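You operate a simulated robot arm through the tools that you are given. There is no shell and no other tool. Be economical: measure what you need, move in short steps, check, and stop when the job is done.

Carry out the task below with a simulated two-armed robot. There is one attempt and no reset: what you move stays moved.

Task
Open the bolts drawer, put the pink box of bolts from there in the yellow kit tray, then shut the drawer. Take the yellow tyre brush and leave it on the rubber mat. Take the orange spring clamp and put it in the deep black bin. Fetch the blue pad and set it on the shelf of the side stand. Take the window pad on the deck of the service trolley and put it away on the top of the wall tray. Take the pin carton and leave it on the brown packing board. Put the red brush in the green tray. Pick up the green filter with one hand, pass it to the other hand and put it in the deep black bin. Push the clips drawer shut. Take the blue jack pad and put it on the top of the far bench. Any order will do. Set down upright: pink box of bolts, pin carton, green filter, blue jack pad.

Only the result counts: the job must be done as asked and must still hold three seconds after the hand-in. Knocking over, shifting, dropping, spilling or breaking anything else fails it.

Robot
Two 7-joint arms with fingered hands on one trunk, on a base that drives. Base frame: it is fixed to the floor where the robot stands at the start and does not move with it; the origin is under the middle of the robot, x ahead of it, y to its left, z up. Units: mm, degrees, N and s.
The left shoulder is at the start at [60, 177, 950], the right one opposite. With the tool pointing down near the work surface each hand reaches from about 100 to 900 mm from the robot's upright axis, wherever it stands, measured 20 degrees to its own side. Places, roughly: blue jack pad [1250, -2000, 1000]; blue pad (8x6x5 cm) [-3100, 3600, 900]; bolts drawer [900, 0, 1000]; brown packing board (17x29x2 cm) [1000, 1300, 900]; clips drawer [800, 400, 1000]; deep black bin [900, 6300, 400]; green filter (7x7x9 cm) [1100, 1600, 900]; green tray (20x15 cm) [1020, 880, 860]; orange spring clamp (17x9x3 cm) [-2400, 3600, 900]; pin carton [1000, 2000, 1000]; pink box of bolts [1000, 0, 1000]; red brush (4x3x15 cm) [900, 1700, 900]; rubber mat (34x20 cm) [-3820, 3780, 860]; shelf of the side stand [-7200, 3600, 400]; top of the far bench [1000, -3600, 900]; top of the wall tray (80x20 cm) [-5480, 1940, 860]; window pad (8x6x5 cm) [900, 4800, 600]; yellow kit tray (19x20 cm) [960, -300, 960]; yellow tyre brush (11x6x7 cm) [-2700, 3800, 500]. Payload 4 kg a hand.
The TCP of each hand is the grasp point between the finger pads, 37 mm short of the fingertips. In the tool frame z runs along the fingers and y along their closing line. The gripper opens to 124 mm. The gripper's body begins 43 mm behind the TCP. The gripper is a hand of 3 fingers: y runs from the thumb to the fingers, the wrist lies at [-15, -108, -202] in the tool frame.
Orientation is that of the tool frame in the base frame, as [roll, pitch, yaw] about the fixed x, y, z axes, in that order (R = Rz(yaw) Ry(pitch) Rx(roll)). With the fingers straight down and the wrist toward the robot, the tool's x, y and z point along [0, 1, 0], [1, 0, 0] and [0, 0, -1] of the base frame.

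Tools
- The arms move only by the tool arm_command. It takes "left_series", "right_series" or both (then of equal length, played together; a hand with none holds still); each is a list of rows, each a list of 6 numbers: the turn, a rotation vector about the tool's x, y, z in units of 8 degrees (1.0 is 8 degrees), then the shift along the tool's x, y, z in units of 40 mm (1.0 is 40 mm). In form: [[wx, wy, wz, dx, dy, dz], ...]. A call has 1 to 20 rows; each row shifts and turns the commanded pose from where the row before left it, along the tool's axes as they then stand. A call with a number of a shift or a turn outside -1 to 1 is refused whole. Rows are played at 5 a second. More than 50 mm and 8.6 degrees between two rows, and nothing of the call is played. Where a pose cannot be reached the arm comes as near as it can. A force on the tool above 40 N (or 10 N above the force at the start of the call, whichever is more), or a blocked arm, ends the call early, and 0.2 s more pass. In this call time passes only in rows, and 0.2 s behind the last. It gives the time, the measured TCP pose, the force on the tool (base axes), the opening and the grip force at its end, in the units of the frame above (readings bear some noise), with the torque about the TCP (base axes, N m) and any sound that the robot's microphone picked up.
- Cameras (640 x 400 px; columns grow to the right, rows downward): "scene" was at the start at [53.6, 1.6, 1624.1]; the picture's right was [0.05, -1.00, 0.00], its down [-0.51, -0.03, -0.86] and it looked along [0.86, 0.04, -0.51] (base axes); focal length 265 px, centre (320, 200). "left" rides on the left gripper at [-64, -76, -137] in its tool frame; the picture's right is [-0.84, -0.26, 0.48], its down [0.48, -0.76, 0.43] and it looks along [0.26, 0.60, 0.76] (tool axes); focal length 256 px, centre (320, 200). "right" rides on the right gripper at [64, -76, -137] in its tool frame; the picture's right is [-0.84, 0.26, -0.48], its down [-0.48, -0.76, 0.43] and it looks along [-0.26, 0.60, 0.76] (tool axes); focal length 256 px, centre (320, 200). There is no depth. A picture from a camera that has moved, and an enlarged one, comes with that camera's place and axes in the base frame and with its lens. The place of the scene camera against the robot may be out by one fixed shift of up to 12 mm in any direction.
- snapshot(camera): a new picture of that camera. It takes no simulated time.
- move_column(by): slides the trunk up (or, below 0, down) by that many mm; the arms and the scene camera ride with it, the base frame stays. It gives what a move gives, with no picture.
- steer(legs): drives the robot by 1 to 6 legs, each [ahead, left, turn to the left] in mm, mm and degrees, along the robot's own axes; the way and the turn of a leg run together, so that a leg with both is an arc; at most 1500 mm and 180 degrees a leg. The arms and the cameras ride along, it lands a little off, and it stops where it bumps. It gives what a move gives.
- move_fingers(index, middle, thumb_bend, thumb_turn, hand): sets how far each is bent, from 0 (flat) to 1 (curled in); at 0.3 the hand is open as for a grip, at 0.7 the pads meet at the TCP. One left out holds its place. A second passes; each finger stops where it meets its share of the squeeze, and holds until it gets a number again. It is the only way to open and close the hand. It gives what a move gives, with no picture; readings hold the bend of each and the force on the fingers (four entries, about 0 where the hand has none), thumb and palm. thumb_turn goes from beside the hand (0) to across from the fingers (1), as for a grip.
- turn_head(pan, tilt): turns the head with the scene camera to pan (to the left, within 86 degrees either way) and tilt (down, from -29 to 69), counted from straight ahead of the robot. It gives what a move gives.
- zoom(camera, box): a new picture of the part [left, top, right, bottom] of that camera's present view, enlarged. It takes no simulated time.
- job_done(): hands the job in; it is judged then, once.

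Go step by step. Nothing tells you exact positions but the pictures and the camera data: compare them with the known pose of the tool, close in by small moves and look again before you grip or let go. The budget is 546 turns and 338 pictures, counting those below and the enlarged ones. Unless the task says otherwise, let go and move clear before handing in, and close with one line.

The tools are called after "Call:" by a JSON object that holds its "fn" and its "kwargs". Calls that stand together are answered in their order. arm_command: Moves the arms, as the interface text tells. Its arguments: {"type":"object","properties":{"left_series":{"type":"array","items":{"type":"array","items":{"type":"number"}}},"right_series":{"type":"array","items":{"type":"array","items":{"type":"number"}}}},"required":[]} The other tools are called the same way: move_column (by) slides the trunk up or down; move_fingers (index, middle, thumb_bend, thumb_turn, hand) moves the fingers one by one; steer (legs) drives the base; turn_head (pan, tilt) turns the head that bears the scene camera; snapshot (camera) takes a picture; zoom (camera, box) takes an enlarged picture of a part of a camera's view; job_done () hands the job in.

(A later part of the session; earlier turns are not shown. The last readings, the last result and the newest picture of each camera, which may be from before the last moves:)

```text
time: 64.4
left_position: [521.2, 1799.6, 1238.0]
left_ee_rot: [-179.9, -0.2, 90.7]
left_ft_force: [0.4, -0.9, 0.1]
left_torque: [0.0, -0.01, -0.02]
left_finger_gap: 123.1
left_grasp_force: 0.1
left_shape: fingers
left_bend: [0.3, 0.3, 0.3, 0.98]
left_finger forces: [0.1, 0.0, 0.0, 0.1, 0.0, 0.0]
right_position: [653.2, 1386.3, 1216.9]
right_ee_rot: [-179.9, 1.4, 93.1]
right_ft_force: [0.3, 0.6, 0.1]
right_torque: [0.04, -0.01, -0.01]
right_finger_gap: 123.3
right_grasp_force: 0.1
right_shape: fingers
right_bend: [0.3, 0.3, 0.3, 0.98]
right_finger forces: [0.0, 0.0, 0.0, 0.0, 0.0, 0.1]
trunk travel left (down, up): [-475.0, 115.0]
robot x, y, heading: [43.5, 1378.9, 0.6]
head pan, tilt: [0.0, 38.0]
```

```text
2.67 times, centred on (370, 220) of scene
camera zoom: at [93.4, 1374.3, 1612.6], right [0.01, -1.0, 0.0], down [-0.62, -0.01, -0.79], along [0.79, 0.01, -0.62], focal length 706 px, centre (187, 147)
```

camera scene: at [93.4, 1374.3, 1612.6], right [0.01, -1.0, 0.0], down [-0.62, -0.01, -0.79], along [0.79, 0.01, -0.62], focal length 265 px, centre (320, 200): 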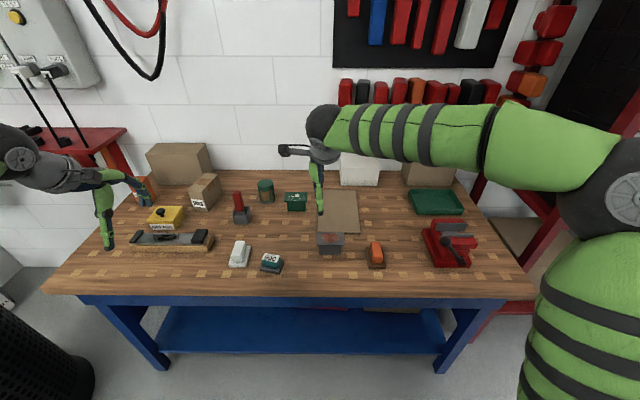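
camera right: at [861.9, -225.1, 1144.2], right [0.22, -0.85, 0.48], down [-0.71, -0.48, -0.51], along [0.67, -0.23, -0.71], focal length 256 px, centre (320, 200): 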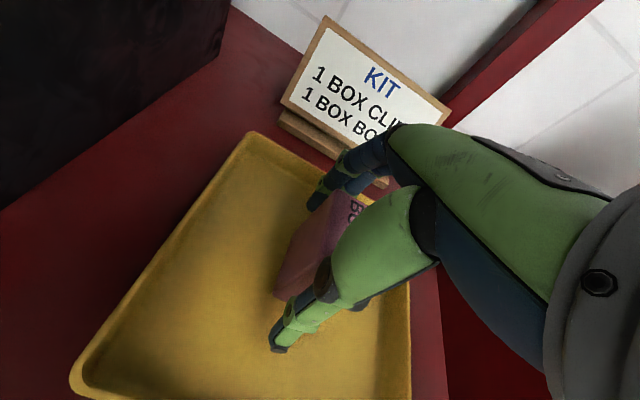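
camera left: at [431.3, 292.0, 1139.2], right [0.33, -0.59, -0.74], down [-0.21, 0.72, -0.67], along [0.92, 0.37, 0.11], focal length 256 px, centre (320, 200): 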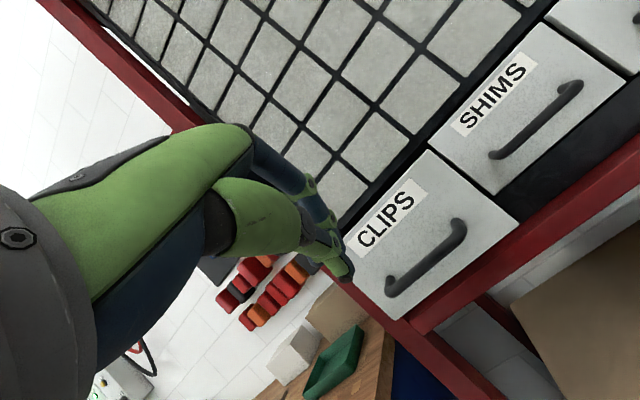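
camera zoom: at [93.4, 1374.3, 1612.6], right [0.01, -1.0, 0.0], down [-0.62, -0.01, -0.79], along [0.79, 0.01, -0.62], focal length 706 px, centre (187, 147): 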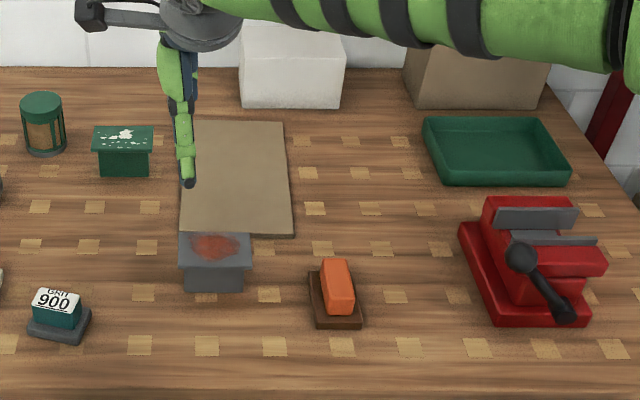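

I've located the items: carton about [1030, 1900], brush in its cup about [900, 1709], filter about [1032, 1627], board about [966, 1302], tray about [1035, 861]. I drive to y≈1750, so the left hand can take the carton and the right hand the brush.

Call:
{"fn": "steer", "kwargs": {"legs": [[140, 375, -0.6]]}}

Call:
{"fn": "snapshot", "kwargs": {"camera": "scene"}}

Call:
{"fn": "snapshot", "kwargs": {"camera": "left"}}

Call:
{"fn": "snapshot", "kwargs": {"camera": "right"}}

```text
time: 67.0
left_position: [662.3, 2177.4, 1237.0]
left_ee_rot: [-179.9, -0.1, 90.1]
left_ft_force: [-0.3, 0.6, -0.7]
left_torque: [-0.03, 0.0, 0.01]
left_finger_gap: 123.2
left_grasp_force: 0.1
left_shape: fingers
left_bend: [0.3, 0.3, 0.3, 0.98]
left_finger forces: [0.0, 0.0, 0.0, 0.1, 0.1, 0.0]
right_position: [790.6, 1763.7, 1216.9]
right_ee_rot: [-179.9, 1.3, 92.4]
right_ft_force: [-0.3, -0.2, 0.2]
right_torque: [0.02, -0.01, 0.0]
right_finger_gap: 123.2
right_grasp_force: 0.1
right_shape: fingers
right_bend: [0.3, 0.3, 0.3, 0.98]
right_finger forces: [0.0, 0.1, 0.0, 0.0, 0.0, 0.0]
trunk travel left (down, up): [-475.0, 115.0]
robot x, y, heading: [179.7, 1759.9, 0.2]
head pan, tilt: [0.0, 38.0]
```

```text
285 pictures are left
camera scene: at [230.4, 1758.4, 1612.6], right [0.0, -1.0, 0.0], down [-0.62, 0.0, -0.79], along [0.79, 0.0, -0.62], focal length 265 px, centre (320, 200)
```

scene: 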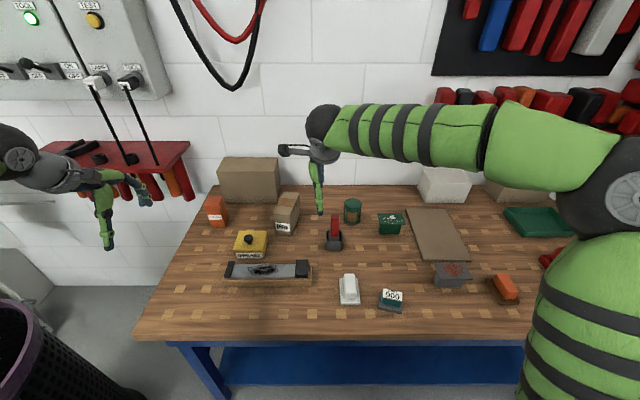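

```text
284 pictures are left
camera left: at [586.0, 2115.1, 1374.0], right [-0.26, -0.84, -0.48], down [-0.76, 0.48, -0.43], along [0.6, 0.26, -0.76], focal length 256 px, centre (320, 200)
```

left: 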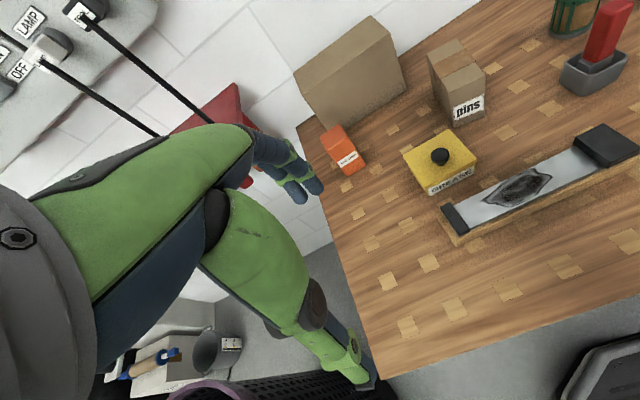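

```text
283 pictures are left
camera right: at [712.6, 1828.7, 1352.7], right [0.29, -0.81, 0.5], down [-0.74, -0.52, -0.42], along [0.61, -0.25, -0.75], focal length 256 px, centre (320, 200)
```

right: 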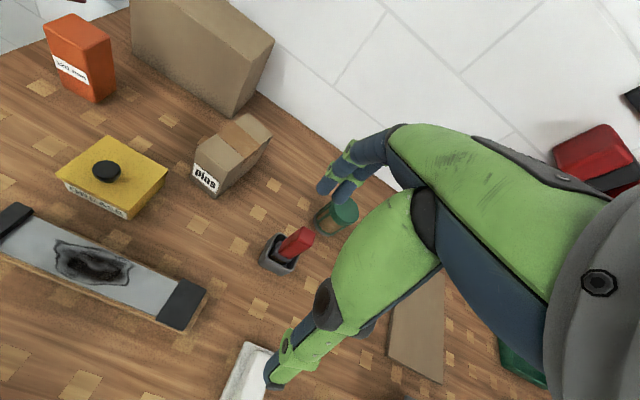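

Call:
{"fn": "zoom", "kwargs": {"camera": "right", "box": [160, 90, 380, 290]}}

Call:
{"fn": "zoom", "kwargs": {"camera": "scene", "box": [220, 170, 420, 300]}}

Call:
{"fn": "zoom", "kwargs": {"camera": "left", "box": [380, 0, 640, 160]}}

```text
2.00 times, centred on (270, 190) of right
camera zoom: at [712.6, 1828.7, 1352.7], right [0.29, -0.81, 0.5], down [-0.74, -0.52, -0.42], along [0.61, -0.25, -0.75], focal length 512 px, centre (420, 220)
```

zoom: 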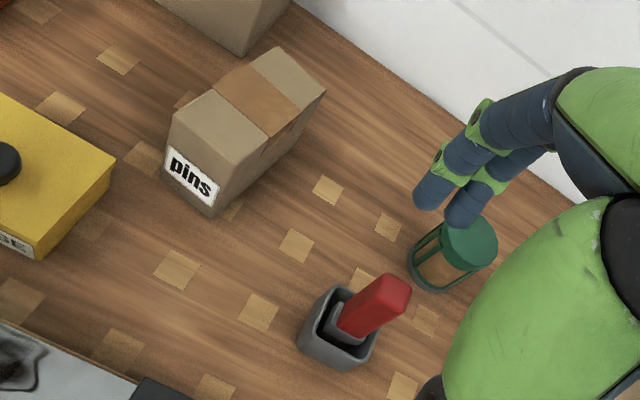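

```text
3.08 times, centred on (320, 235) of scene
camera zoom: at [230.4, 1758.4, 1612.6], right [0.0, -1.0, 0.0], down [-0.62, 0.0, -0.79], along [0.79, 0.0, -0.62], focal length 815 px, centre (320, 92)
```

zoom: 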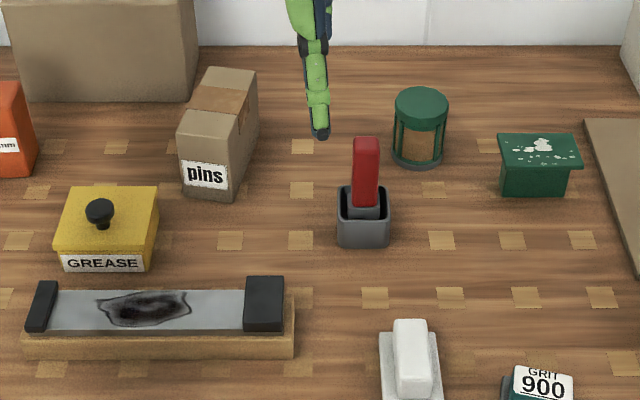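

```text
2.46 times, centred on (510, 80) of left
camera zoom: at [586.0, 2115.1, 1374.0], right [-0.26, -0.84, -0.48], down [-0.76, 0.48, -0.43], along [0.6, 0.26, -0.76], focal length 630 px, centre (-148, 495)
```

zoom: 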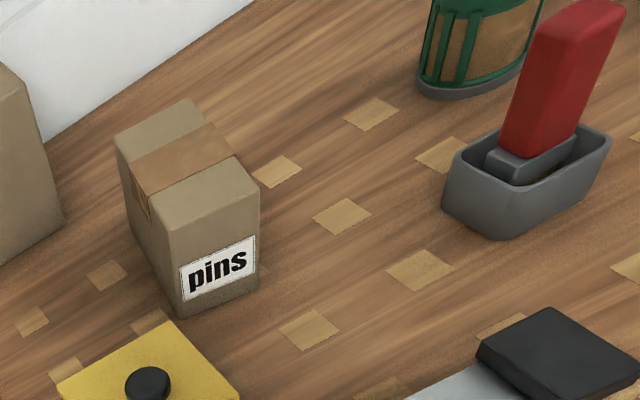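

Bench top is at about z 860. The carton is about 68 wide (across y) by 137 long by 105 high, centred near [1033, 1888]. The brush handle is at about [903, 1711] with its top near z 1015. I turn the left hand to straddle the carton and bring the right hand over the brush.

Call:
{"fn": "arm_command", "kwargs": {"left_series": [[0, 0, 0.9375, 0, 0, 0], [0, 0, 0.9375, 0, 0, 0], [0, 0, 0.9375, 0, 0, 0], [0, 0, 0.9375, 0, 0, 0], [0, 0, 0.9375, 0, 0, 0], [0, 0, 0.9375, 0, 0, 0], [0, 0, 0.9375, 0, 0, 0], [0, 0, 0.9375, 0, 0, 0], [0, 0, 0.9375, 0, 0, 0], [0, 0, 0.9375, 0, 0, 0], [0, 0, 0.9375, 0, 0, 0], [0, 0, 0.9375, 0, 0, 0], [0, 0, 0.9375, 0, 0, 0]], "right_series": [[0, 0, 0, -0.36, 0.686, 0.73], [0, 0, 0, -0.36, 0.686, 0.73], [0, 0, 0, -0.36, 0.686, 0.73], [0, 0, 0, -0.36, 0.686, 0.73], [0, 0, 0.3, 0, 0, 0], [0, 0, 0, 0, 0, 0], [0, 0, 0, 0, 0, 0], [0, 0, 0, 0, 0, 0], [0, 0, 0, 0, 0, 0], [0, 0, 0, 0, 0, 0], [0, 0, 0, 0, 0, 0], [0, 0, 0, 0, 0, 0], [0, 0, 0, 0, 0, 0]]}}

Call:
{"fn": "snapshot", "kwargs": {"camera": "right"}}

Call:
{"fn": "zoom", "kwargs": {"camera": "scene", "box": [220, 120, 420, 270]}}

```text
time: 69.8
left_position: [662.7, 2178.4, 1236.6]
left_ee_rot: [180.0, 0.1, -7.5]
left_ft_force: [-0.3, -0.6, 0.9]
left_torque: [0.03, -0.01, 0.0]
left_finger_gap: 123.3
left_grasp_force: 0.0
left_shape: fingers
left_bend: [0.3, 0.3, 0.3, 0.98]
left_finger forces: [0.0, 0.0, 0.0, 0.0, 0.0, 0.0]
right_position: [901.5, 1705.6, 1100.9]
right_ee_rot: [180.0, 1.3, 90.0]
right_ft_force: [0.4, 0.7, -0.2]
right_torque: [0.0, -0.02, 0.02]
right_finger_gap: 123.6
right_grasp_force: 0.0
right_shape: fingers
right_bend: [0.3, 0.3, 0.3, 0.98]
right_finger forces: [0.0, 0.1, 0.1, 0.1, 0.0, 0.0]
trunk travel left (down, up): [-475.0, 115.0]
robot x, y, heading: [179.5, 1764.7, -0.0]
head pan, tilt: [0.0, 38.0]
```

```text
279 pictures are left
camera right: at [826.7, 1773.8, 1236.8], right [0.26, -0.83, 0.5], down [-0.76, -0.49, -0.42], along [0.6, -0.27, -0.75], focal length 256 px, centre (320, 200)
```

right: 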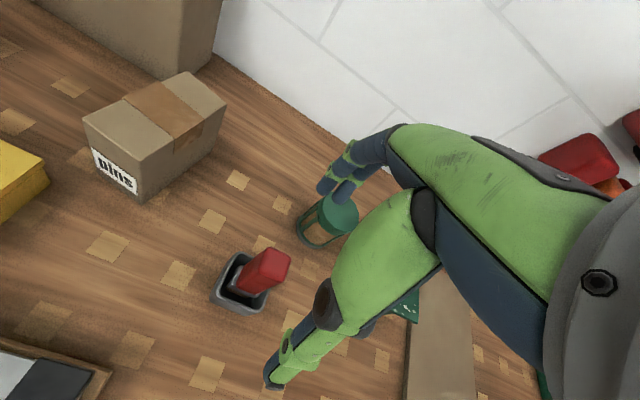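

```text
2.67 times, centred on (320, 195) of scene
camera zoom: at [230.6, 1757.6, 1612.6], right [0.0, -1.0, 0.0], down [-0.62, 0.0, -0.79], along [0.79, 0.0, -0.62], focal length 706 px, centre (320, 213)
```

zoom: 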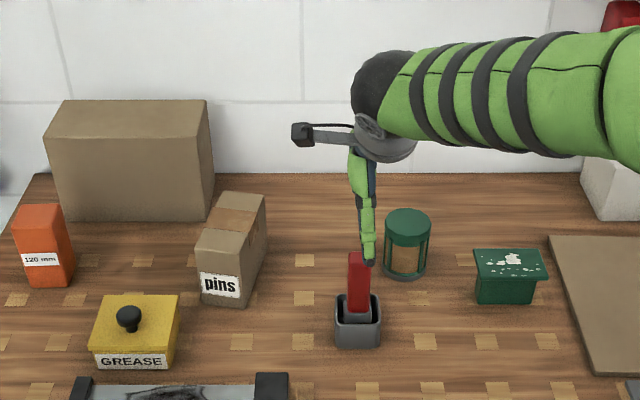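

Call:
{"fn": "arm_command", "kwargs": {"right_series": [[0, 0, 0, 0.06, 0.2, 0.8], [0, 0, 0, 0.06, 0.2, 0.8]]}}

Call:
{"fn": "snapshot", "kwargs": {"camera": "right"}}

Call:
{"fn": "zoom", "kwargs": {"camera": "scene", "box": [270, 150, 390, 260]}}

```text
time: 70.4
left_position: [662.5, 2177.3, 1237.1]
left_ee_rot: [-180.0, 0.1, -7.4]
left_ft_force: [0.8, -1.0, 0.1]
left_torque: [0.05, 0.03, -0.04]
left_finger_gap: 123.0
left_grasp_force: 0.2
left_shape: fingers
left_bend: [0.3, 0.3, 0.3, 0.98]
left_finger forces: [0.0, 0.0, 0.1, 0.1, 0.1, 0.0]
right_position: [917.7, 1710.6, 1037.0]
right_ee_rot: [180.0, 1.3, 90.0]
right_ft_force: [0.2, 0.2, 0.2]
right_torque: [-0.06, 0.01, 0.0]
right_finger_gap: 123.2
right_grasp_force: 0.0
right_shape: fingers
right_bend: [0.3, 0.3, 0.3, 0.98]
right_finger forces: [0.0, 0.0, 0.0, 0.1, 0.0, 0.0]
trunk travel left (down, up): [-475.0, 115.0]
robot x, y, heading: [178.6, 1761.3, 0.0]
head pan, tilt: [0.0, 38.0]
```

```text
277 pictures are left
camera right: at [843.1, 1777.8, 1172.5], right [0.26, -0.83, 0.5], down [-0.76, -0.49, -0.42], along [0.6, -0.27, -0.75], focal length 256 px, centre (320, 200)
```

right: 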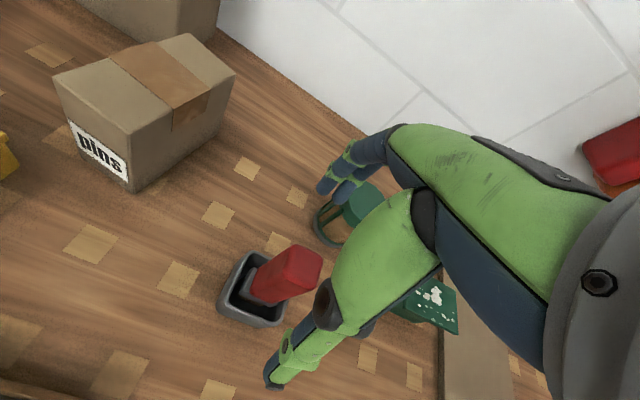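

```text
3.64 times, centred on (330, 205) of scene
camera zoom: at [230.6, 1757.7, 1612.6], right [0.0, -1.0, 0.0], down [-0.62, 0.0, -0.79], along [0.79, 0.0, -0.62], focal length 963 px, centre (284, 182)
```

zoom: 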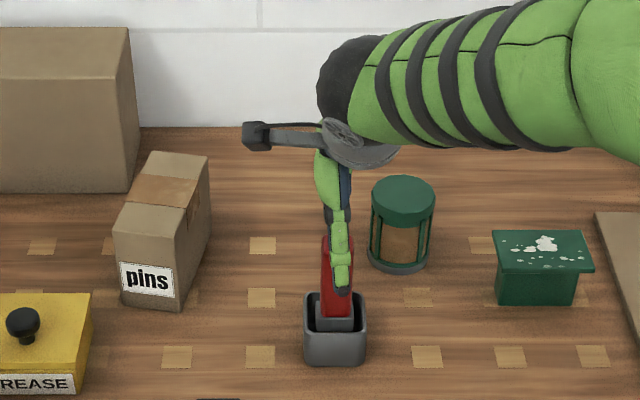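

Call:
{"fn": "arm_command", "kwargs": {"right_series": [[0, 0, 0, 0, 0, 0.75], [0, 0, 0, 0, 0, 0.75]]}}

Call:
{"fn": "move_fingers", "kwargs": {"hand": "right", "index": 0.65, "middle": 0.65, "thumb_bend": 0.65}}

Call:
{"fn": "zoom", "kwargs": {"camera": "scene", "box": [270, 150, 390, 260]}}

Call:
{"fn": "snapshot", "kwargs": {"camera": "right"}}

```text
time: 71.0
left_position: [662.0, 2178.1, 1237.4]
left_ee_rot: [-180.0, 0.2, -7.4]
left_ft_force: [0.4, -0.1, 0.4]
left_torque: [0.03, 0.02, -0.04]
left_finger_gap: 123.4
left_grasp_force: 0.0
left_shape: fingers
left_bend: [0.3, 0.3, 0.3, 0.98]
left_finger forces: [0.0, 0.1, 0.1, 0.1, 0.0, 0.0]
right_position: [918.2, 1707.2, 976.9]
right_ee_rot: [179.9, 1.3, 89.9]
right_ft_force: [-0.7, -0.7, 0.1]
right_torque: [0.01, -0.02, -0.03]
right_finger_gap: 123.1
right_grasp_force: 0.0
right_shape: fingers
right_bend: [0.3, 0.3, 0.3, 0.98]
right_finger forces: [0.0, 0.0, 0.1, 0.0, 0.0, 0.1]
trunk travel left (down, up): [-475.0, 115.0]
robot x, y, heading: [179.5, 1760.0, -0.0]
head pan, tilt: [0.0, 38.0]
```

```text
time: 72.0
left_position: [661.5, 2179.1, 1237.1]
left_ee_rot: [180.0, 0.1, -7.4]
left_ft_force: [0.2, 0.4, -0.4]
left_torque: [0.0, 0.04, 0.01]
left_finger_gap: 123.1
left_grasp_force: 0.0
left_shape: fingers
left_bend: [0.3, 0.3, 0.3, 0.98]
left_finger forces: [0.0, 0.0, 0.1, 0.0, 0.0, 0.0]
right_position: [918.3, 1707.4, 977.1]
right_ee_rot: [-180.0, 1.4, 90.0]
right_ft_force: [0.6, -0.2, -0.1]
right_torque: [-0.02, -0.13, 0.03]
right_finger_gap: 32.5
right_grasp_force: 10.4
right_shape: fingers
right_bend: [0.6, 0.61, 0.63, 0.97]
right_finger forces: [6.3, 5.1, 0.0, 0.0, 10.1, 0.0]
trunk travel left (down, up): [-475.0, 115.0]
robot x, y, heading: [181.2, 1759.5, -0.2]
head pan, tilt: [0.0, 38.0]
```

```text
3.64 times, centred on (330, 205) of scene
camera zoom: at [230.4, 1757.5, 1612.6], right [0.0, -1.0, 0.0], down [-0.62, 0.0, -0.79], along [0.79, 0.0, -0.62], focal length 963 px, centre (284, 182)
```

zoom: 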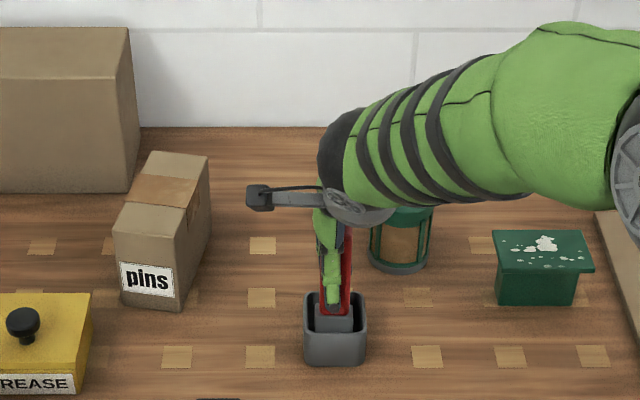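

```text
274 pictures are left
camera right: at [843.6, 1776.0, 1111.8], right [0.26, -0.83, 0.5], down [-0.76, -0.49, -0.42], along [0.6, -0.27, -0.75], focal length 256 px, centre (320, 200)
```

right: 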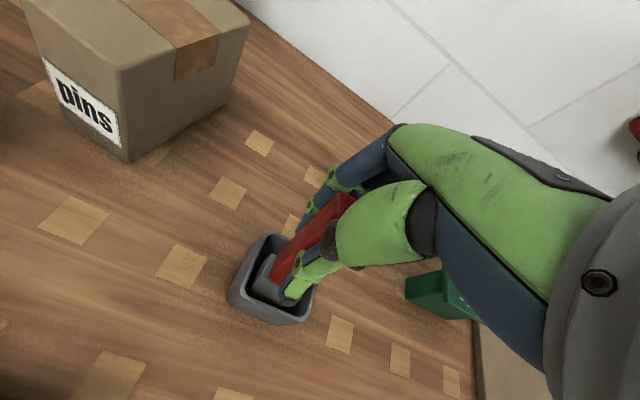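

The brush is held. I firm up the grip and lift it out of its cup.

Call:
{"fn": "move_fingers", "kwargs": {"hand": "right", "index": 0.7, "middle": 0.7, "thumb_bend": 0.7}}

Call:
{"fn": "arm_command", "kwargs": {"right_series": [[0, 0, 0, 0, 0, -0.5], [0, 0, 0, 0, 0, -0.7], [0, 0, 0, 0, 0, -0.7]]}}

Call:
{"fn": "zoom", "kwargs": {"camera": "scene", "box": [270, 150, 390, 260]}}

```text
time: 73.0
left_position: [662.4, 2177.3, 1236.9]
left_ee_rot: [180.0, 0.1, -7.4]
left_ft_force: [0.1, 0.4, 0.1]
left_torque: [0.0, -0.04, 0.01]
left_finger_gap: 123.3
left_grasp_force: 0.1
left_shape: fingers
left_bend: [0.3, 0.3, 0.3, 0.98]
left_finger forces: [0.1, 0.0, 0.0, 0.0, 0.0, 0.1]
right_position: [918.9, 1708.4, 977.2]
right_ee_rot: [-180.0, 1.3, 90.1]
right_ft_force: [4.1, -1.4, -0.7]
right_torque: [-0.11, -0.41, 0.06]
right_finger_gap: 31.6
right_grasp_force: 22.7
right_shape: fingers
right_bend: [0.6, 0.62, 0.64, 0.97]
right_finger forces: [14.2, 11.0, 0.0, 0.0, 21.3, 0.1]
trunk travel left (down, up): [-475.0, 115.0]
robot x, y, heading: [178.5, 1759.1, 0.1]
head pan, tilt: [0.0, 38.0]
```

```text
time: 73.8
left_position: [661.4, 2177.0, 1238.5]
left_ee_rot: [-180.0, 0.1, -7.4]
left_ft_force: [-0.1, 0.2, -0.1]
left_torque: [-0.01, -0.01, 0.02]
left_finger_gap: 123.5
left_grasp_force: 0.1
left_shape: fingers
left_bend: [0.3, 0.3, 0.3, 0.98]
left_finger forces: [0.0, 0.0, 0.0, 0.0, 0.0, 0.0]
right_position: [918.4, 1709.7, 1053.4]
right_ee_rot: [-180.0, 1.4, 90.1]
right_ft_force: [0.0, 0.2, -0.3]
right_torque: [0.02, -0.01, -0.02]
right_finger_gap: 31.3
right_grasp_force: 25.4
right_shape: fingers
right_bend: [0.61, 0.63, 0.64, 0.96]
right_finger forces: [15.5, 9.7, 0.0, 0.0, 25.6, 0.0]
trunk travel left (down, up): [-475.0, 115.0]
robot x, y, heading: [180.4, 1758.8, 0.1]
head pan, tilt: [0.0, 38.0]
```

```text
3.64 times, centred on (330, 205) of scene
camera zoom: at [230.0, 1757.4, 1612.6], right [0.0, -1.0, 0.0], down [-0.62, 0.0, -0.79], along [0.79, 0.0, -0.62], focal length 963 px, centre (284, 182)
```

zoom: 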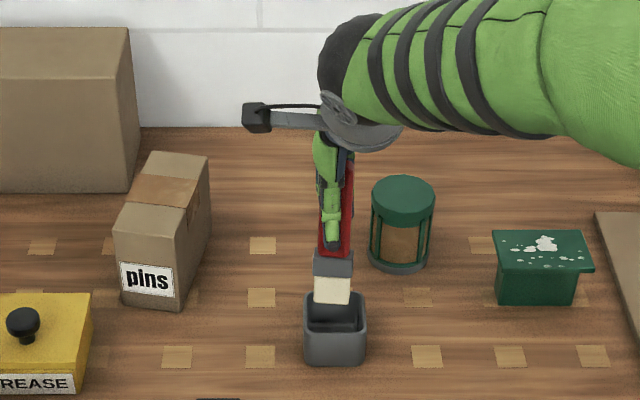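

Call:
{"fn": "arm_command", "kwargs": {"right_series": [[0, 0, 0, 0, 0, -1], [0, 0, 0, 0, 0, -1], [0, 0, 0, 0, 0, -1], [0, 0, 0, 0, 0, -1], [0, 0, 0, 0, -1, -0.3], [0, 0, 0, 0, -1, 0], [0, 0, 0, 0, -1, 0], [0, 0, 0, 0, -1, 0], [0, 0, 0, -0.5, -1, 0], [0, 0, 0, -0.5, -0.5, 0], [0, 0, 0, -0.5, 0, 0], [0, 0, 0, -0.5, 0, 0]], "left_series": [[0, 0, 0, 0.845, 0.498, 0.327], [0, 0, 0, 0.845, 0.498, 0.327], [0, 0, 0, 0.845, 0.498, 0.327], [0, 0, 0, 0.845, 0.498, 0.327], [0, 0, 0, 0.845, 0.498, 0.327], [0, 0, 0, 0.845, 0.498, 0.327], [0, 0, 0, 0.845, 0.498, 0.327], [0, 0, 0, 0.845, 0.498, 0.327], [0, 0, 0, 0.845, 0.498, 0.327], [0, 0, 0, 0.845, 0.498, 0.327], [0, 0, 0, 0.845, 0.498, 0.327], [0, 0, 0, 0.845, 0.498, 0.327]]}}

Call:
{"fn": "snapshot", "kwargs": {"camera": "left"}}

Call:
{"fn": "snapshot", "kwargs": {"camera": "scene"}}

```text
time: 76.4
left_position: [784.6, 2089.7, 1183.4]
left_ee_rot: [-179.9, 0.0, -7.1]
left_ft_force: [-0.6, 0.1, -0.3]
left_torque: [-0.03, -0.01, 0.02]
left_finger_gap: 123.2
left_grasp_force: 0.0
left_shape: fingers
left_bend: [0.3, 0.3, 0.3, 0.98]
left_finger forces: [0.1, 0.0, 0.1, 0.0, 0.1, 0.0]
left hand out of reach, approached as far as the arm can: row 4, 5, 6, 7, 8, 9, 10, 11, 12
right_position: [697.0, 1633.6, 1227.1]
right_ee_rot: [180.0, 1.3, 90.0]
right_ft_force: [0.0, 0.0, -0.1]
right_torque: [0.01, -0.01, -0.03]
right_finger_gap: 31.2
right_grasp_force: 25.7
right_shape: fingers
right_bend: [0.61, 0.63, 0.64, 0.96]
right_finger forces: [15.7, 9.8, 0.0, 0.0, 25.4, 0.0]
trunk travel left (down, up): [-475.0, 115.0]
robot x, y, heading: [177.6, 1762.2, 0.1]
head pan, tilt: [0.0, 38.0]
```

```text
272 pictures are left
camera left: at [729.8, 2172.3, 1319.7], right [-0.8, 0.36, -0.48], down [0.57, 0.69, -0.43], along [0.18, -0.62, -0.76], focal length 256 px, centre (320, 200)
```

left: 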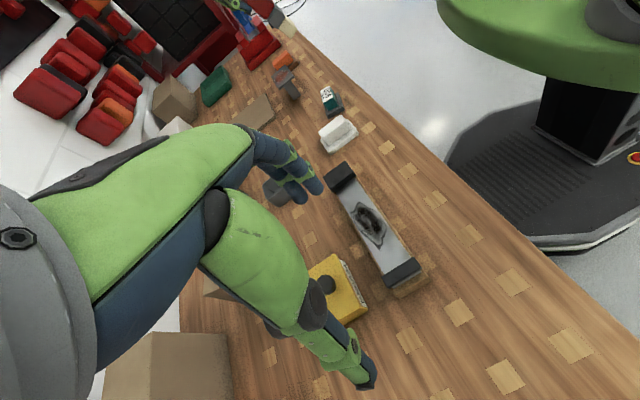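

```text
271 pictures are left
camera scene: at [230.0, 1757.0, 1612.6], right [0.0, -1.0, 0.0], down [-0.62, 0.0, -0.79], along [0.79, 0.0, -0.62], focal length 265 px, centre (320, 200)
```

scene: 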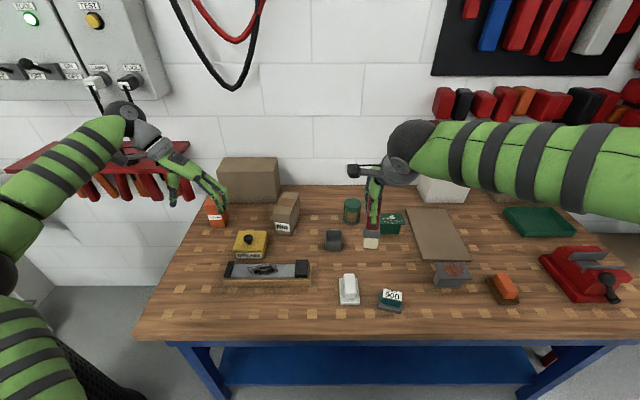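

The left arm runs out of reach there. I move the base closer and further left, then tilt the hand forward by 25° so the wrist stays nearer the robot.

Call:
{"fn": "steer", "kwargs": {"legs": [[60, 70, 0]]}}

Call:
{"fn": "arm_command", "kwargs": {"left_series": [[0, 0.8, 0, 0, 0, -0.3], [0, 0.8, 0, 0, 0, -0.3], [0, 0.8, 0, 0, 0, 0], [0, 0.8, 0, 0, 0, 0]]}}

```text
time: 77.5
left_position: [845.3, 2159.9, 1181.3]
left_ee_rot: [179.8, 0.1, -7.1]
left_ft_force: [0.5, 0.2, -0.3]
left_torque: [0.01, 0.04, -0.01]
left_finger_gap: 123.2
left_grasp_force: 0.1
left_shape: fingers
left_bend: [0.3, 0.3, 0.3, 0.98]
left_finger forces: [0.0, 0.0, 0.0, 0.0, 0.0, 0.0]
right_position: [758.9, 1703.8, 1226.9]
right_ee_rot: [180.0, 1.5, 90.1]
right_ft_force: [0.0, 1.0, -0.8]
right_torque: [-0.03, 0.03, 0.02]
right_finger_gap: 31.0
right_grasp_force: 24.9
right_shape: fingers
right_bend: [0.61, 0.63, 0.64, 0.96]
right_finger forces: [15.8, 9.7, 0.0, 0.0, 25.5, 0.0]
trunk travel left (down, up): [-475.0, 115.0]
robot x, y, heading: [240.0, 1829.1, -0.2]
head pan, tilt: [0.0, 38.0]
```

```text
time: 78.5
left_position: [841.4, 2158.6, 1207.8]
left_ee_rot: [-180.0, -25.7, -7.1]
left_ft_force: [0.0, 0.3, 0.3]
left_torque: [0.01, -0.01, -0.02]
left_finger_gap: 123.2
left_grasp_force: 0.0
left_shape: fingers
left_bend: [0.3, 0.3, 0.3, 0.98]
left_finger forces: [0.1, 0.0, 0.0, 0.0, 0.1, 0.0]
right_position: [756.5, 1703.1, 1227.5]
right_ee_rot: [-180.0, 1.3, 90.0]
right_ft_force: [0.7, -0.7, -1.4]
right_torque: [-0.01, -0.01, 0.04]
right_finger_gap: 31.1
right_grasp_force: 25.5
right_shape: fingers
right_bend: [0.61, 0.63, 0.64, 0.96]
right_finger forces: [15.7, 9.7, 0.0, 0.0, 25.5, 0.0]
trunk travel left (down, up): [-475.0, 115.0]
robot x, y, heading: [238.9, 1832.4, 0.2]
head pan, tilt: [0.0, 38.0]
```

Call:
{"fn": "arm_command", "kwargs": {"left_series": [[0, 0, 0, 0.3625, 0.753, 0.62], [0, 0, 0, 0.3625, 0.753, 0.62], [0, 0, 0, 0.3625, 0.753, 0.62], [0, 0, 0, 0.3625, 0.753, 0.62], [0, 0, 0, 0.3625, 0.753, 0.62], [0, 0, 0, 0.3625, 0.753, 0.62], [0, 0, 0, 0.3625, 0.753, 0.62], [0, 0, 0, 0.3625, 0.753, 0.62]]}}

Call:
{"fn": "snapshot", "kwargs": {"camera": "left"}}

Call:
{"fn": "zoom", "kwargs": {"camera": "scene", "box": [200, 140, 400, 270]}}

```text
time: 80.3
left_position: [908.3, 2055.6, 1155.3]
left_ee_rot: [179.8, -25.7, -6.7]
left_ft_force: [-0.3, -0.6, 0.2]
left_torque: [-0.01, 0.01, 0.01]
left_finger_gap: 123.3
left_grasp_force: 0.0
left_shape: fingers
left_bend: [0.3, 0.3, 0.3, 0.98]
left_finger forces: [0.0, 0.0, 0.0, 0.0, 0.0, 0.0]
left hand out of reach, approached as far as the arm can: row 4, 5, 6, 7, 8
right_position: [756.6, 1703.7, 1226.4]
right_ee_rot: [-180.0, 1.3, 90.0]
right_ft_force: [0.2, 0.1, -0.7]
right_torque: [0.0, -0.02, -0.06]
right_finger_gap: 31.0
right_grasp_force: 24.9
right_shape: fingers
right_bend: [0.61, 0.63, 0.64, 0.96]
right_finger forces: [15.7, 9.7, 0.0, 0.1, 25.4, 0.1]
trunk travel left (down, up): [-475.0, 115.0]
robot x, y, heading: [241.6, 1829.8, -0.1]
head pan, tilt: [0.0, 38.0]
```

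```text
270 pictures are left
camera left: at [799.5, 2145.6, 1250.7], right [-0.51, 0.32, -0.8], down [0.71, 0.68, -0.18], along [0.48, -0.66, -0.57], focal length 256 px, centre (320, 200)
```

left: 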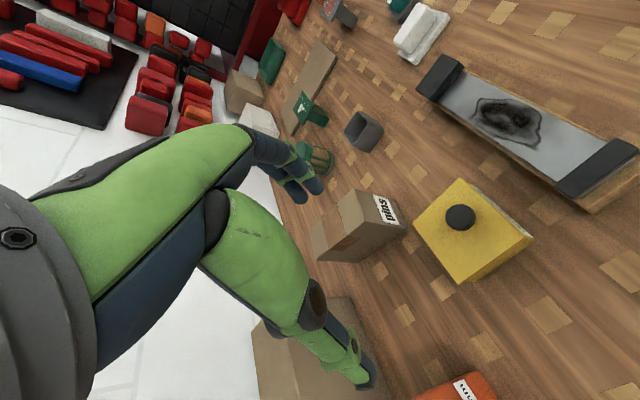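

```text
3.08 times, centred on (300, 205) of scene
camera zoom: at [289.5, 1827.3, 1612.6], right [0.0, -1.0, 0.0], down [-0.62, 0.0, -0.79], along [0.79, 0.0, -0.62], focal length 815 px, centre (382, 185)
```

zoom: 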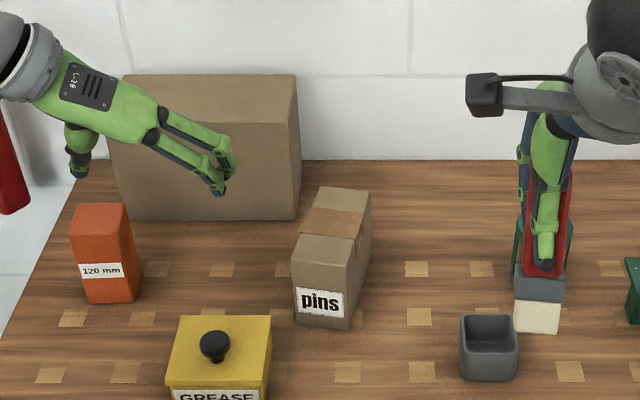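

Call:
{"fn": "arm_command", "kwargs": {"left_series": [[0, 0, 0, -0.59, -0.14, -0.75], [0, 0, 0, -0.59, -0.14, -0.75], [0, 0, 0, -0.59, -0.14, -0.75], [0, 0, 0, 0, 0, 0], [0, 0, 0, 0, 0, 0]]}}

Call:
{"fn": "steer", "kwargs": {"legs": [[0, 80, 0]]}}

Call:
{"fn": "snapshot", "kwargs": {"camera": "scene"}}

```text
time: 81.5
left_position: [809.4, 2087.7, 1203.9]
left_ee_rot: [-179.9, -25.5, -7.2]
left_ft_force: [-0.1, -0.7, 0.2]
left_torque: [0.02, 0.0, 0.01]
left_finger_gap: 123.3
left_grasp_force: 0.0
left_shape: fingers
left_bend: [0.3, 0.3, 0.3, 0.98]
left_finger forces: [0.0, 0.0, 0.0, 0.1, 0.0, 0.0]
right_position: [756.2, 1704.6, 1226.6]
right_ee_rot: [-180.0, 1.3, 90.1]
right_ft_force: [0.2, 0.2, -0.2]
right_torque: [-0.05, -0.02, 0.0]
right_finger_gap: 30.9
right_grasp_force: 25.3
right_shape: fingers
right_bend: [0.61, 0.63, 0.64, 0.96]
right_finger forces: [15.7, 9.7, 0.1, 0.0, 25.5, 0.0]
trunk travel left (down, up): [-475.0, 115.0]
robot x, y, heading: [244.3, 1831.7, -0.1]
head pan, tilt: [0.0, 38.0]
```

```text
time: 82.5
left_position: [810.3, 2169.9, 1204.5]
left_ee_rot: [179.9, -25.7, -7.0]
left_ft_force: [0.1, 0.1, 0.5]
left_torque: [-0.05, 0.05, -0.02]
left_finger_gap: 123.3
left_grasp_force: 0.1
left_shape: fingers
left_bend: [0.3, 0.3, 0.3, 0.98]
left_finger forces: [0.0, 0.0, 0.1, 0.1, 0.1, 0.1]
right_position: [757.6, 1786.8, 1227.0]
right_ee_rot: [180.0, 1.3, 90.0]
right_ft_force: [-0.1, 0.4, -0.9]
right_torque: [-0.05, 0.02, 0.0]
right_finger_gap: 31.5
right_grasp_force: 24.9
right_shape: fingers
right_bend: [0.61, 0.63, 0.64, 0.96]
right_finger forces: [15.7, 9.7, 0.0, 0.1, 25.5, 0.0]
trunk travel left (down, up): [-475.0, 115.0]
robot x, y, heading: [237.0, 1911.4, 0.0]
head pan, tilt: [0.0, 38.0]
```

```text
268 pictures are left
camera scene: at [289.5, 1910.5, 1612.6], right [0.0, -1.0, 0.0], down [-0.62, 0.0, -0.79], along [0.79, 0.0, -0.62], focal length 265 px, centre (320, 200)
```

scene: 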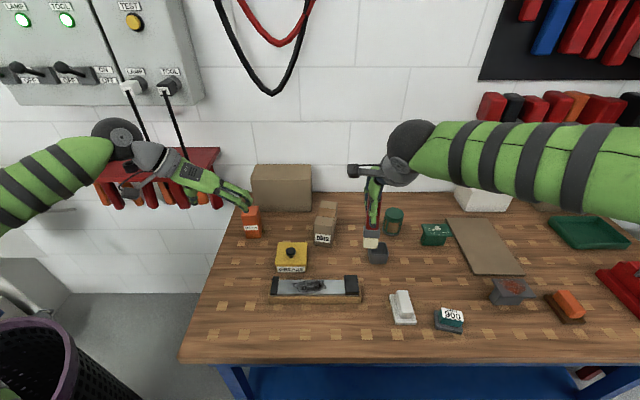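

Call:
{"fn": "arm_command", "kwargs": {"left_series": [[0, 0, 0, 0.075, 0.98, 0.036], [0, 0, 0, 0.075, 0.98, 0.036], [0, 0, 0, 0.075, 0.98, 0.036], [0, 0, 0, 0.075, 0.98, 0.036], [0, 0, 0, 0.075, 0.98, 0.036], [0, 0, 0, 0.075, 0.98, 0.036]]}}

```text
time: 83.9
left_position: [803.3, 2030.4, 1202.7]
left_ee_rot: [179.9, -25.6, -7.1]
left_ft_force: [0.1, 0.3, 0.3]
left_torque: [0.04, -0.05, -0.01]
left_finger_gap: 123.3
left_grasp_force: 0.1
left_shape: fingers
left_bend: [0.3, 0.3, 0.3, 0.98]
left_finger forces: [0.0, 0.0, 0.0, 0.0, 0.1, 0.1]
left hand out of reach, approached as far as the arm can: row 4, 5, 6
right_position: [756.6, 1786.2, 1227.7]
right_ee_rot: [180.0, 1.3, 89.9]
right_ft_force: [-0.4, -0.1, -0.4]
right_torque: [0.0, -0.02, 0.0]
right_finger_gap: 31.2
right_grasp_force: 25.8
right_shape: fingers
right_bend: [0.61, 0.63, 0.64, 0.96]
right_finger forces: [15.7, 9.7, 0.0, 0.0, 25.5, 0.0]
trunk travel left (down, up): [-475.0, 115.0]
robot x, y, heading: [237.5, 1911.0, -0.1]
head pan, tilt: [0.0, 38.0]
```

It seems to be a wrist-yaw limit rather than distance. I turn the base 15° to the right so the hand yaw stays in range.

Call:
{"fn": "steer", "kwargs": {"legs": [[0, 0, -15]]}}

Call:
{"fn": "arm_command", "kwargs": {"left_series": [[0, 0, -0.94, 0, 0, 0], [0, 0, -0.94, 0, 0, 0]]}}

```text
time: 85.2
left_position: [815.5, 1880.1, 1202.7]
left_ee_rot: [180.0, -25.6, -22.1]
left_ft_force: [0.8, 0.1, 0.4]
left_torque: [0.03, -0.02, -0.02]
left_finger_gap: 123.1
left_grasp_force: 0.1
left_shape: fingers
left_bend: [0.3, 0.3, 0.3, 0.98]
left_finger forces: [0.0, 0.0, 0.1, 0.0, 0.0, 0.0]
right_position: [705.7, 1656.5, 1228.0]
right_ee_rot: [-180.0, 1.3, 75.1]
right_ft_force: [-0.3, 0.3, 0.0]
right_torque: [0.02, 0.02, 0.0]
right_finger_gap: 30.9
right_grasp_force: 25.4
right_shape: fingers
right_bend: [0.61, 0.63, 0.64, 0.96]
right_finger forces: [15.6, 9.6, 0.0, 0.1, 25.4, 0.0]
trunk travel left (down, up): [-475.0, 115.0]
robot x, y, heading: [239.4, 1914.6, -15.0]
head pan, tilt: [0.0, 38.0]
```

```text
time: 85.8
left_position: [814.9, 1880.3, 1204.3]
left_ee_rot: [172.8, -24.6, -5.4]
left_ft_force: [0.5, -0.4, 0.2]
left_torque: [-0.02, 0.0, 0.04]
left_finger_gap: 123.5
left_grasp_force: 0.1
left_shape: fingers
left_bend: [0.3, 0.3, 0.3, 0.98]
left_finger forces: [0.0, 0.0, 0.0, 0.1, 0.1, 0.0]
right_position: [707.5, 1655.2, 1226.6]
right_ee_rot: [-180.0, 1.3, 75.0]
right_ft_force: [-0.9, 0.7, -1.2]
right_torque: [0.02, 0.01, 0.0]
right_finger_gap: 31.1
right_grasp_force: 25.6
right_shape: fingers
right_bend: [0.61, 0.63, 0.64, 0.96]
right_finger forces: [15.6, 9.7, 0.1, 0.0, 25.4, 0.1]
trunk travel left (down, up): [-475.0, 115.0]
robot x, y, heading: [242.5, 1912.9, -14.7]
head pan, tilt: [0.0, 38.0]
```

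Call:
{"fn": "arm_command", "kwargs": {"left_series": [[0.9, 0, 0, 0, 0, 0], [0, 0, 0, 0.36, -0.125, 0.98], [0, 0, 0, 0.36, -0.125, 0.98], [0, 0, 0, 0.36, -0.125, 0.98], [0, 0, 0, 0.36, -0.125, 0.98], [0, 0, 0, 0.36, -0.125, 0.98]]}}

Call:
{"fn": "snapshot", "kwargs": {"camera": "left"}}

Call:
{"fn": "turn_head", "kwargs": {"pan": 15, "tilt": 38}}

Call:
{"fn": "zoom", "kwargs": {"camera": "scene", "box": [240, 140, 420, 270]}}

```text
time: 87.2
left_position: [952.0, 1937.9, 1110.9]
left_ee_rot: [-179.9, -24.7, -5.5]
left_ft_force: [1.1, 0.5, 0.3]
left_torque: [-0.03, 0.0, 0.0]
left_finger_gap: 123.5
left_grasp_force: 0.0
left_shape: fingers
left_bend: [0.3, 0.3, 0.3, 0.98]
left_finger forces: [0.1, 0.0, 0.0, 0.0, 0.0, 0.0]
left hand out of reach, approached as far as the arm can: row 3, 4, 5, 6
right_position: [707.9, 1656.2, 1226.7]
right_ee_rot: [-180.0, 1.4, 75.1]
right_ft_force: [0.4, 0.7, -0.9]
right_torque: [-0.02, 0.01, 0.03]
right_finger_gap: 31.0
right_grasp_force: 24.9
right_shape: fingers
right_bend: [0.61, 0.63, 0.64, 0.96]
right_finger forces: [15.7, 9.7, 0.1, 0.0, 25.4, 0.0]
trunk travel left (down, up): [-475.0, 115.0]
robot x, y, heading: [242.3, 1908.1, -15.0]
head pan, tilt: [0.0, 38.0]
```

```text
267 pictures are left
camera left: at [843.1, 2024.5, 1208.8], right [-0.53, 0.31, -0.79], down [0.69, 0.7, -0.19], along [0.49, -0.65, -0.59], focal length 256 px, centre (320, 200)
```

left: 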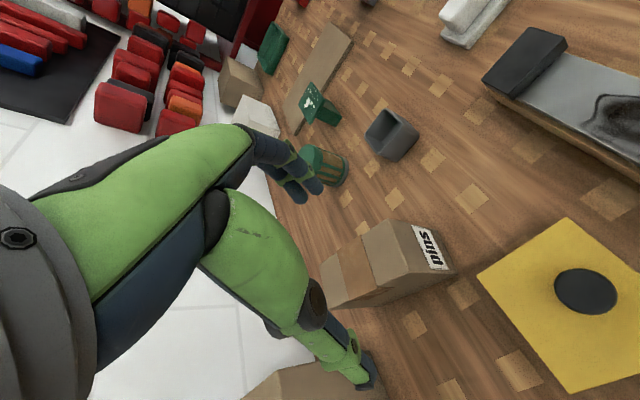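

```text
time: 88.0
left_position: [950.0, 1937.4, 1111.1]
left_ee_rot: [-179.9, -24.6, -5.4]
left_ft_force: [0.3, 1.1, 0.0]
left_torque: [-0.02, 0.0, -0.01]
left_finger_gap: 123.6
left_grasp_force: 0.1
left_shape: fingers
left_bend: [0.3, 0.3, 0.3, 0.98]
left_finger forces: [0.0, 0.0, 0.0, 0.1, 0.0, 0.0]
right_position: [706.6, 1655.4, 1226.1]
right_ee_rot: [180.0, 1.3, 75.1]
right_ft_force: [0.0, -0.4, -0.9]
right_torque: [0.03, -0.01, 0.01]
right_finger_gap: 31.1
right_grasp_force: 25.2
right_shape: fingers
right_bend: [0.61, 0.63, 0.64, 0.96]
right_finger forces: [15.7, 9.7, 0.1, 0.0, 25.3, 0.0]
trunk travel left (down, up): [-475.0, 115.0]
robot x, y, heading: [241.6, 1910.9, -14.7]
head pan, tilt: [15.0, 38.0]
```

```text
3.08 times, centred on (330, 205) of scene
camera zoom: at [290.6, 1916.3, 1612.6], right [0.0, -1.0, 0.0], down [-0.62, 0.0, -0.79], along [0.79, 0.0, -0.62], focal length 815 px, centre (289, 185)
```

zoom: 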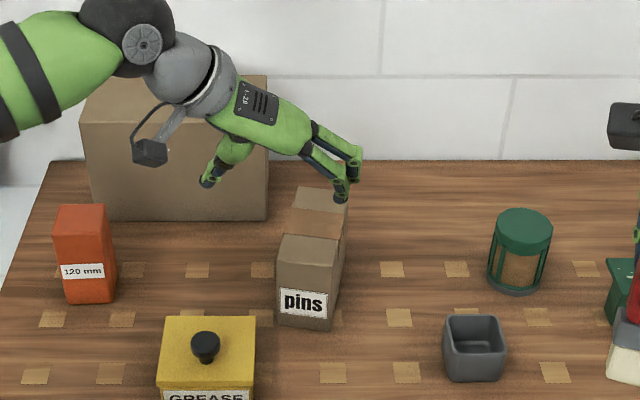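

Still limited. The carton's slight yaw suits the right hand better, so I'll deliver the brush with the right hand first and come back for the carton. I retract and untwist the left hand.

Call:
{"fn": "arm_command", "kwargs": {"left_series": [[0, 0, 0, -0.3, 0, -0.9], [0, 0, 0, -0.3, 0, -0.9], [0, 0, 0, -0.3, 0, -0.9], [0, -0.775, 0, 0, 0, 0], [0, -0.775, 0, 0, 0, 0], [0, -0.775, 0, 0, 0, 0], [0, -0.775, 0, 0, 0, 0], [0, 0, -0.915, -0.3, 0, 0], [0, 0, -0.915, -0.3, 0, 0], [0, 0, -0.915, -0.3, 0, 0], [0, 0, -0.915, 0, 0, 0], [0, 0, -0.915, 0, 0, 0], [0, 0, -0.915, 0, 0, 0], [0, 0, -0.915, 0, 0, 0], [0, 0, -0.915, 0, 0, 0], [0, 0, -0.915, 0, 0, 0], [0, 0, -0.915, 0, 0, 0], [0, 0, -0.915, 0, 0, 0], [0, 0, -0.915, 0, 0, 0], [0, 0, -0.915, 0, 0, 0]]}}

Call:
{"fn": "steer", "kwargs": {"legs": [[0, 0, 15], [-30, -780, 0]]}}

Call:
{"fn": "turn_head", "kwargs": {"pan": -15, "tilt": 35}}

Call:
{"fn": "snapshot", "kwargs": {"camera": "scene"}}

```text
time: 92.2
left_position: [853.5, 1973.4, 1191.0]
left_ee_rot: [174.0, 0.6, 90.0]
left_ft_force: [-0.1, -0.9, 0.0]
left_torque: [0.01, 0.01, -0.05]
left_finger_gap: 123.5
left_grasp_force: 0.0
left_shape: fingers
left_bend: [0.3, 0.3, 0.3, 0.98]
left_finger forces: [0.0, 0.0, 0.0, 0.0, 0.0, 0.0]
left hand out of reach, approached as far as the arm can: row 6, 7
right_position: [707.0, 1656.0, 1227.1]
right_ee_rot: [-180.0, 1.3, 75.1]
right_ft_force: [-0.5, -0.4, -0.5]
right_torque: [-0.03, -0.01, 0.02]
right_finger_gap: 31.0
right_grasp_force: 25.7
right_shape: fingers
right_bend: [0.61, 0.63, 0.64, 0.96]
right_finger forces: [15.7, 9.7, 0.1, 0.1, 25.4, 0.0]
trunk travel left (down, up): [-475.0, 115.0]
robot x, y, heading: [240.6, 1911.8, -14.7]
head pan, tilt: [15.0, 38.0]
```

```text
time: 97.3
left_position: [787.0, 1343.6, 1192.0]
left_ee_rot: [173.9, 0.5, 105.0]
left_ft_force: [-0.3, -0.2, 1.1]
left_torque: [-0.01, -0.02, 0.0]
left_finger_gap: 123.4
left_grasp_force: 0.1
left_shape: fingers
left_bend: [0.3, 0.3, 0.3, 0.98]
left_finger forces: [0.1, 0.0, 0.0, 0.0, 0.0, 0.0]
right_position: [727.8, 999.0, 1227.2]
right_ee_rot: [180.0, 1.2, 89.9]
right_ft_force: [0.1, 0.5, -1.2]
right_torque: [0.03, -0.01, -0.01]
right_finger_gap: 31.1
right_grasp_force: 25.0
right_shape: fingers
right_bend: [0.61, 0.63, 0.64, 0.96]
right_finger forces: [15.5, 9.6, 0.1, 0.0, 25.2, 0.1]
trunk travel left (down, up): [-475.0, 115.0]
robot x, y, heading: [209.0, 1129.0, 0.1]
head pan, tilt: [15.0, 38.0]
```

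```text
time: 98.2
left_position: [786.7, 1343.6, 1190.3]
left_ee_rot: [174.0, 0.6, 104.9]
left_ft_force: [0.8, -0.3, -0.1]
left_torque: [0.03, 0.04, 0.01]
left_finger_gap: 123.2
left_grasp_force: 0.0
left_shape: fingers
left_bend: [0.3, 0.3, 0.3, 0.98]
left_finger forces: [0.0, 0.0, 0.1, 0.1, 0.0, 0.1]
right_position: [727.4, 1000.2, 1226.7]
right_ee_rot: [180.0, 1.3, 89.9]
right_ft_force: [0.0, -0.7, -0.7]
right_torque: [-0.03, -0.03, 0.01]
right_finger_gap: 31.1
right_grasp_force: 25.0
right_shape: fingers
right_bend: [0.61, 0.63, 0.64, 0.96]
right_finger forces: [15.7, 9.6, 0.0, 0.0, 25.2, 0.1]
trunk travel left (down, up): [-475.0, 115.0]
robot x, y, heading: [208.8, 1126.1, -0.0]
head pan, tilt: [-15.0, 35.0]
```

```text
265 pictures are left
camera scene: at [258.8, 1101.3, 1617.1], right [-0.26, -0.97, 0.0], down [-0.55, 0.15, -0.82], along [0.79, -0.21, -0.57], focal length 265 px, centre (320, 200)
```

scene: 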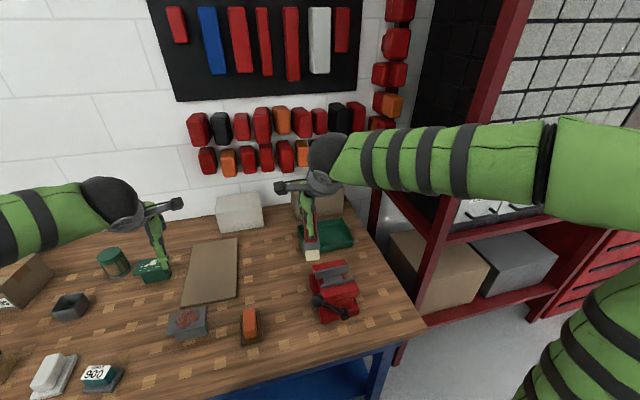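

I shift the base right so the tray is well within reach, then see how far the hand can tilt sideways to lay the brush along the tray.

Call:
{"fn": "steer", "kwargs": {"legs": [[25, -150, 0]]}}

Call:
{"fn": "arm_command", "kwargs": {"right_series": [[0, 0.9, 0, 0, 0, 0], [0, 0.9, 0, 0, 0, 0], [0, 0.9, 0, 0, 0, 0], [0, 0.9, 0, 0, 0, 0], [0, 0.9, 0, 0, 0, 0], [0, 0.9, 0, 0, 0, 0], [0, 0.9, 0, 0, 0, 0], [0, 0.9, 0, 0, 0, 0]]}}

Call:
{"fn": "snapshot", "kwargs": {"camera": "scene"}}

Call:
{"fn": "snapshot", "kwargs": {"camera": "right"}}

```text
time: 99.6
left_position: [813.0, 1194.3, 1191.7]
left_ee_rot: [174.0, 0.5, 104.9]
left_ft_force: [-0.2, -1.1, -1.0]
left_torque: [-0.02, 0.0, 0.02]
left_finger_gap: 123.5
left_grasp_force: 0.0
left_shape: fingers
left_bend: [0.3, 0.3, 0.3, 0.98]
left_finger forces: [0.1, 0.0, 0.0, 0.0, 0.0, 0.0]
right_position: [752.4, 851.1, 1227.2]
right_ee_rot: [179.9, 1.3, 90.0]
right_ft_force: [0.3, -0.6, -0.6]
right_torque: [0.03, 0.02, 0.0]
right_finger_gap: 31.3
right_grasp_force: 25.1
right_shape: fingers
right_bend: [0.61, 0.63, 0.64, 0.96]
right_finger forces: [15.5, 9.6, 0.0, 0.0, 25.3, 0.0]
trunk travel left (down, up): [-475.0, 115.0]
robot x, y, heading: [236.7, 976.2, -0.2]
head pan, tilt: [-15.0, 35.0]
```

```text
time: 101.4
left_position: [811.7, 1196.5, 1190.7]
left_ee_rot: [173.9, 0.6, 104.8]
left_ft_force: [0.4, 1.1, -0.7]
left_torque: [-0.02, -0.02, -0.03]
left_finger_gap: 123.1
left_grasp_force: 0.0
left_shape: fingers
left_bend: [0.3, 0.3, 0.3, 0.98]
left_finger forces: [0.1, 0.0, 0.0, 0.0, 0.1, 0.0]
right_position: [752.2, 851.0, 1226.2]
right_ee_rot: [-179.9, -56.3, 89.9]
right_ft_force: [0.1, -0.8, -0.3]
right_torque: [-0.03, 0.0, 0.01]
right_finger_gap: 31.1
right_grasp_force: 25.3
right_shape: fingers
right_bend: [0.61, 0.63, 0.64, 0.96]
right_finger forces: [15.6, 9.7, 0.1, 0.0, 25.2, 0.0]
trunk travel left (down, up): [-475.0, 115.0]
robot x, y, heading: [231.8, 976.0, -0.2]
head pan, tilt: [-15.0, 35.0]
```

```text
264 pictures are left
camera scene: at [284.1, 952.0, 1617.2], right [-0.26, -0.97, 0.0], down [-0.55, 0.15, -0.82], along [0.79, -0.21, -0.57], focal length 265 px, centre (320, 200)
```

scene: 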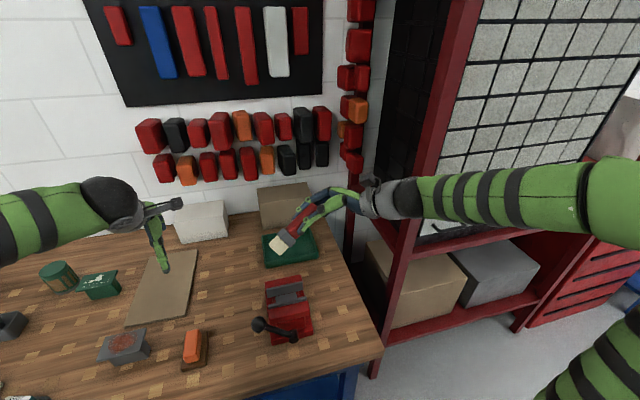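

```text
263 pictures are left
camera right: at [677.3, 773.8, 1355.3], right [0.26, -0.87, -0.43], down [-0.76, 0.09, -0.64], along [0.6, 0.49, -0.63], focal length 256 px, centre (320, 200)
```

right: 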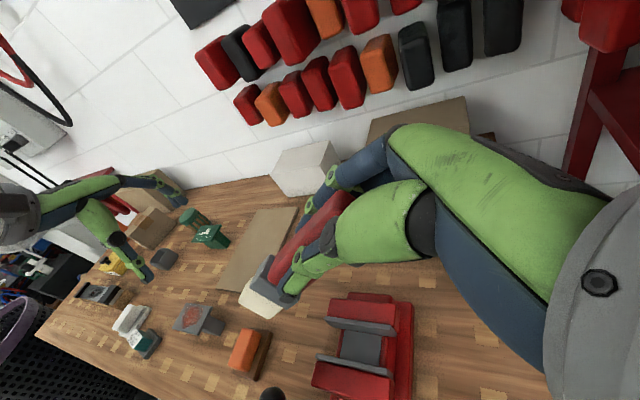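

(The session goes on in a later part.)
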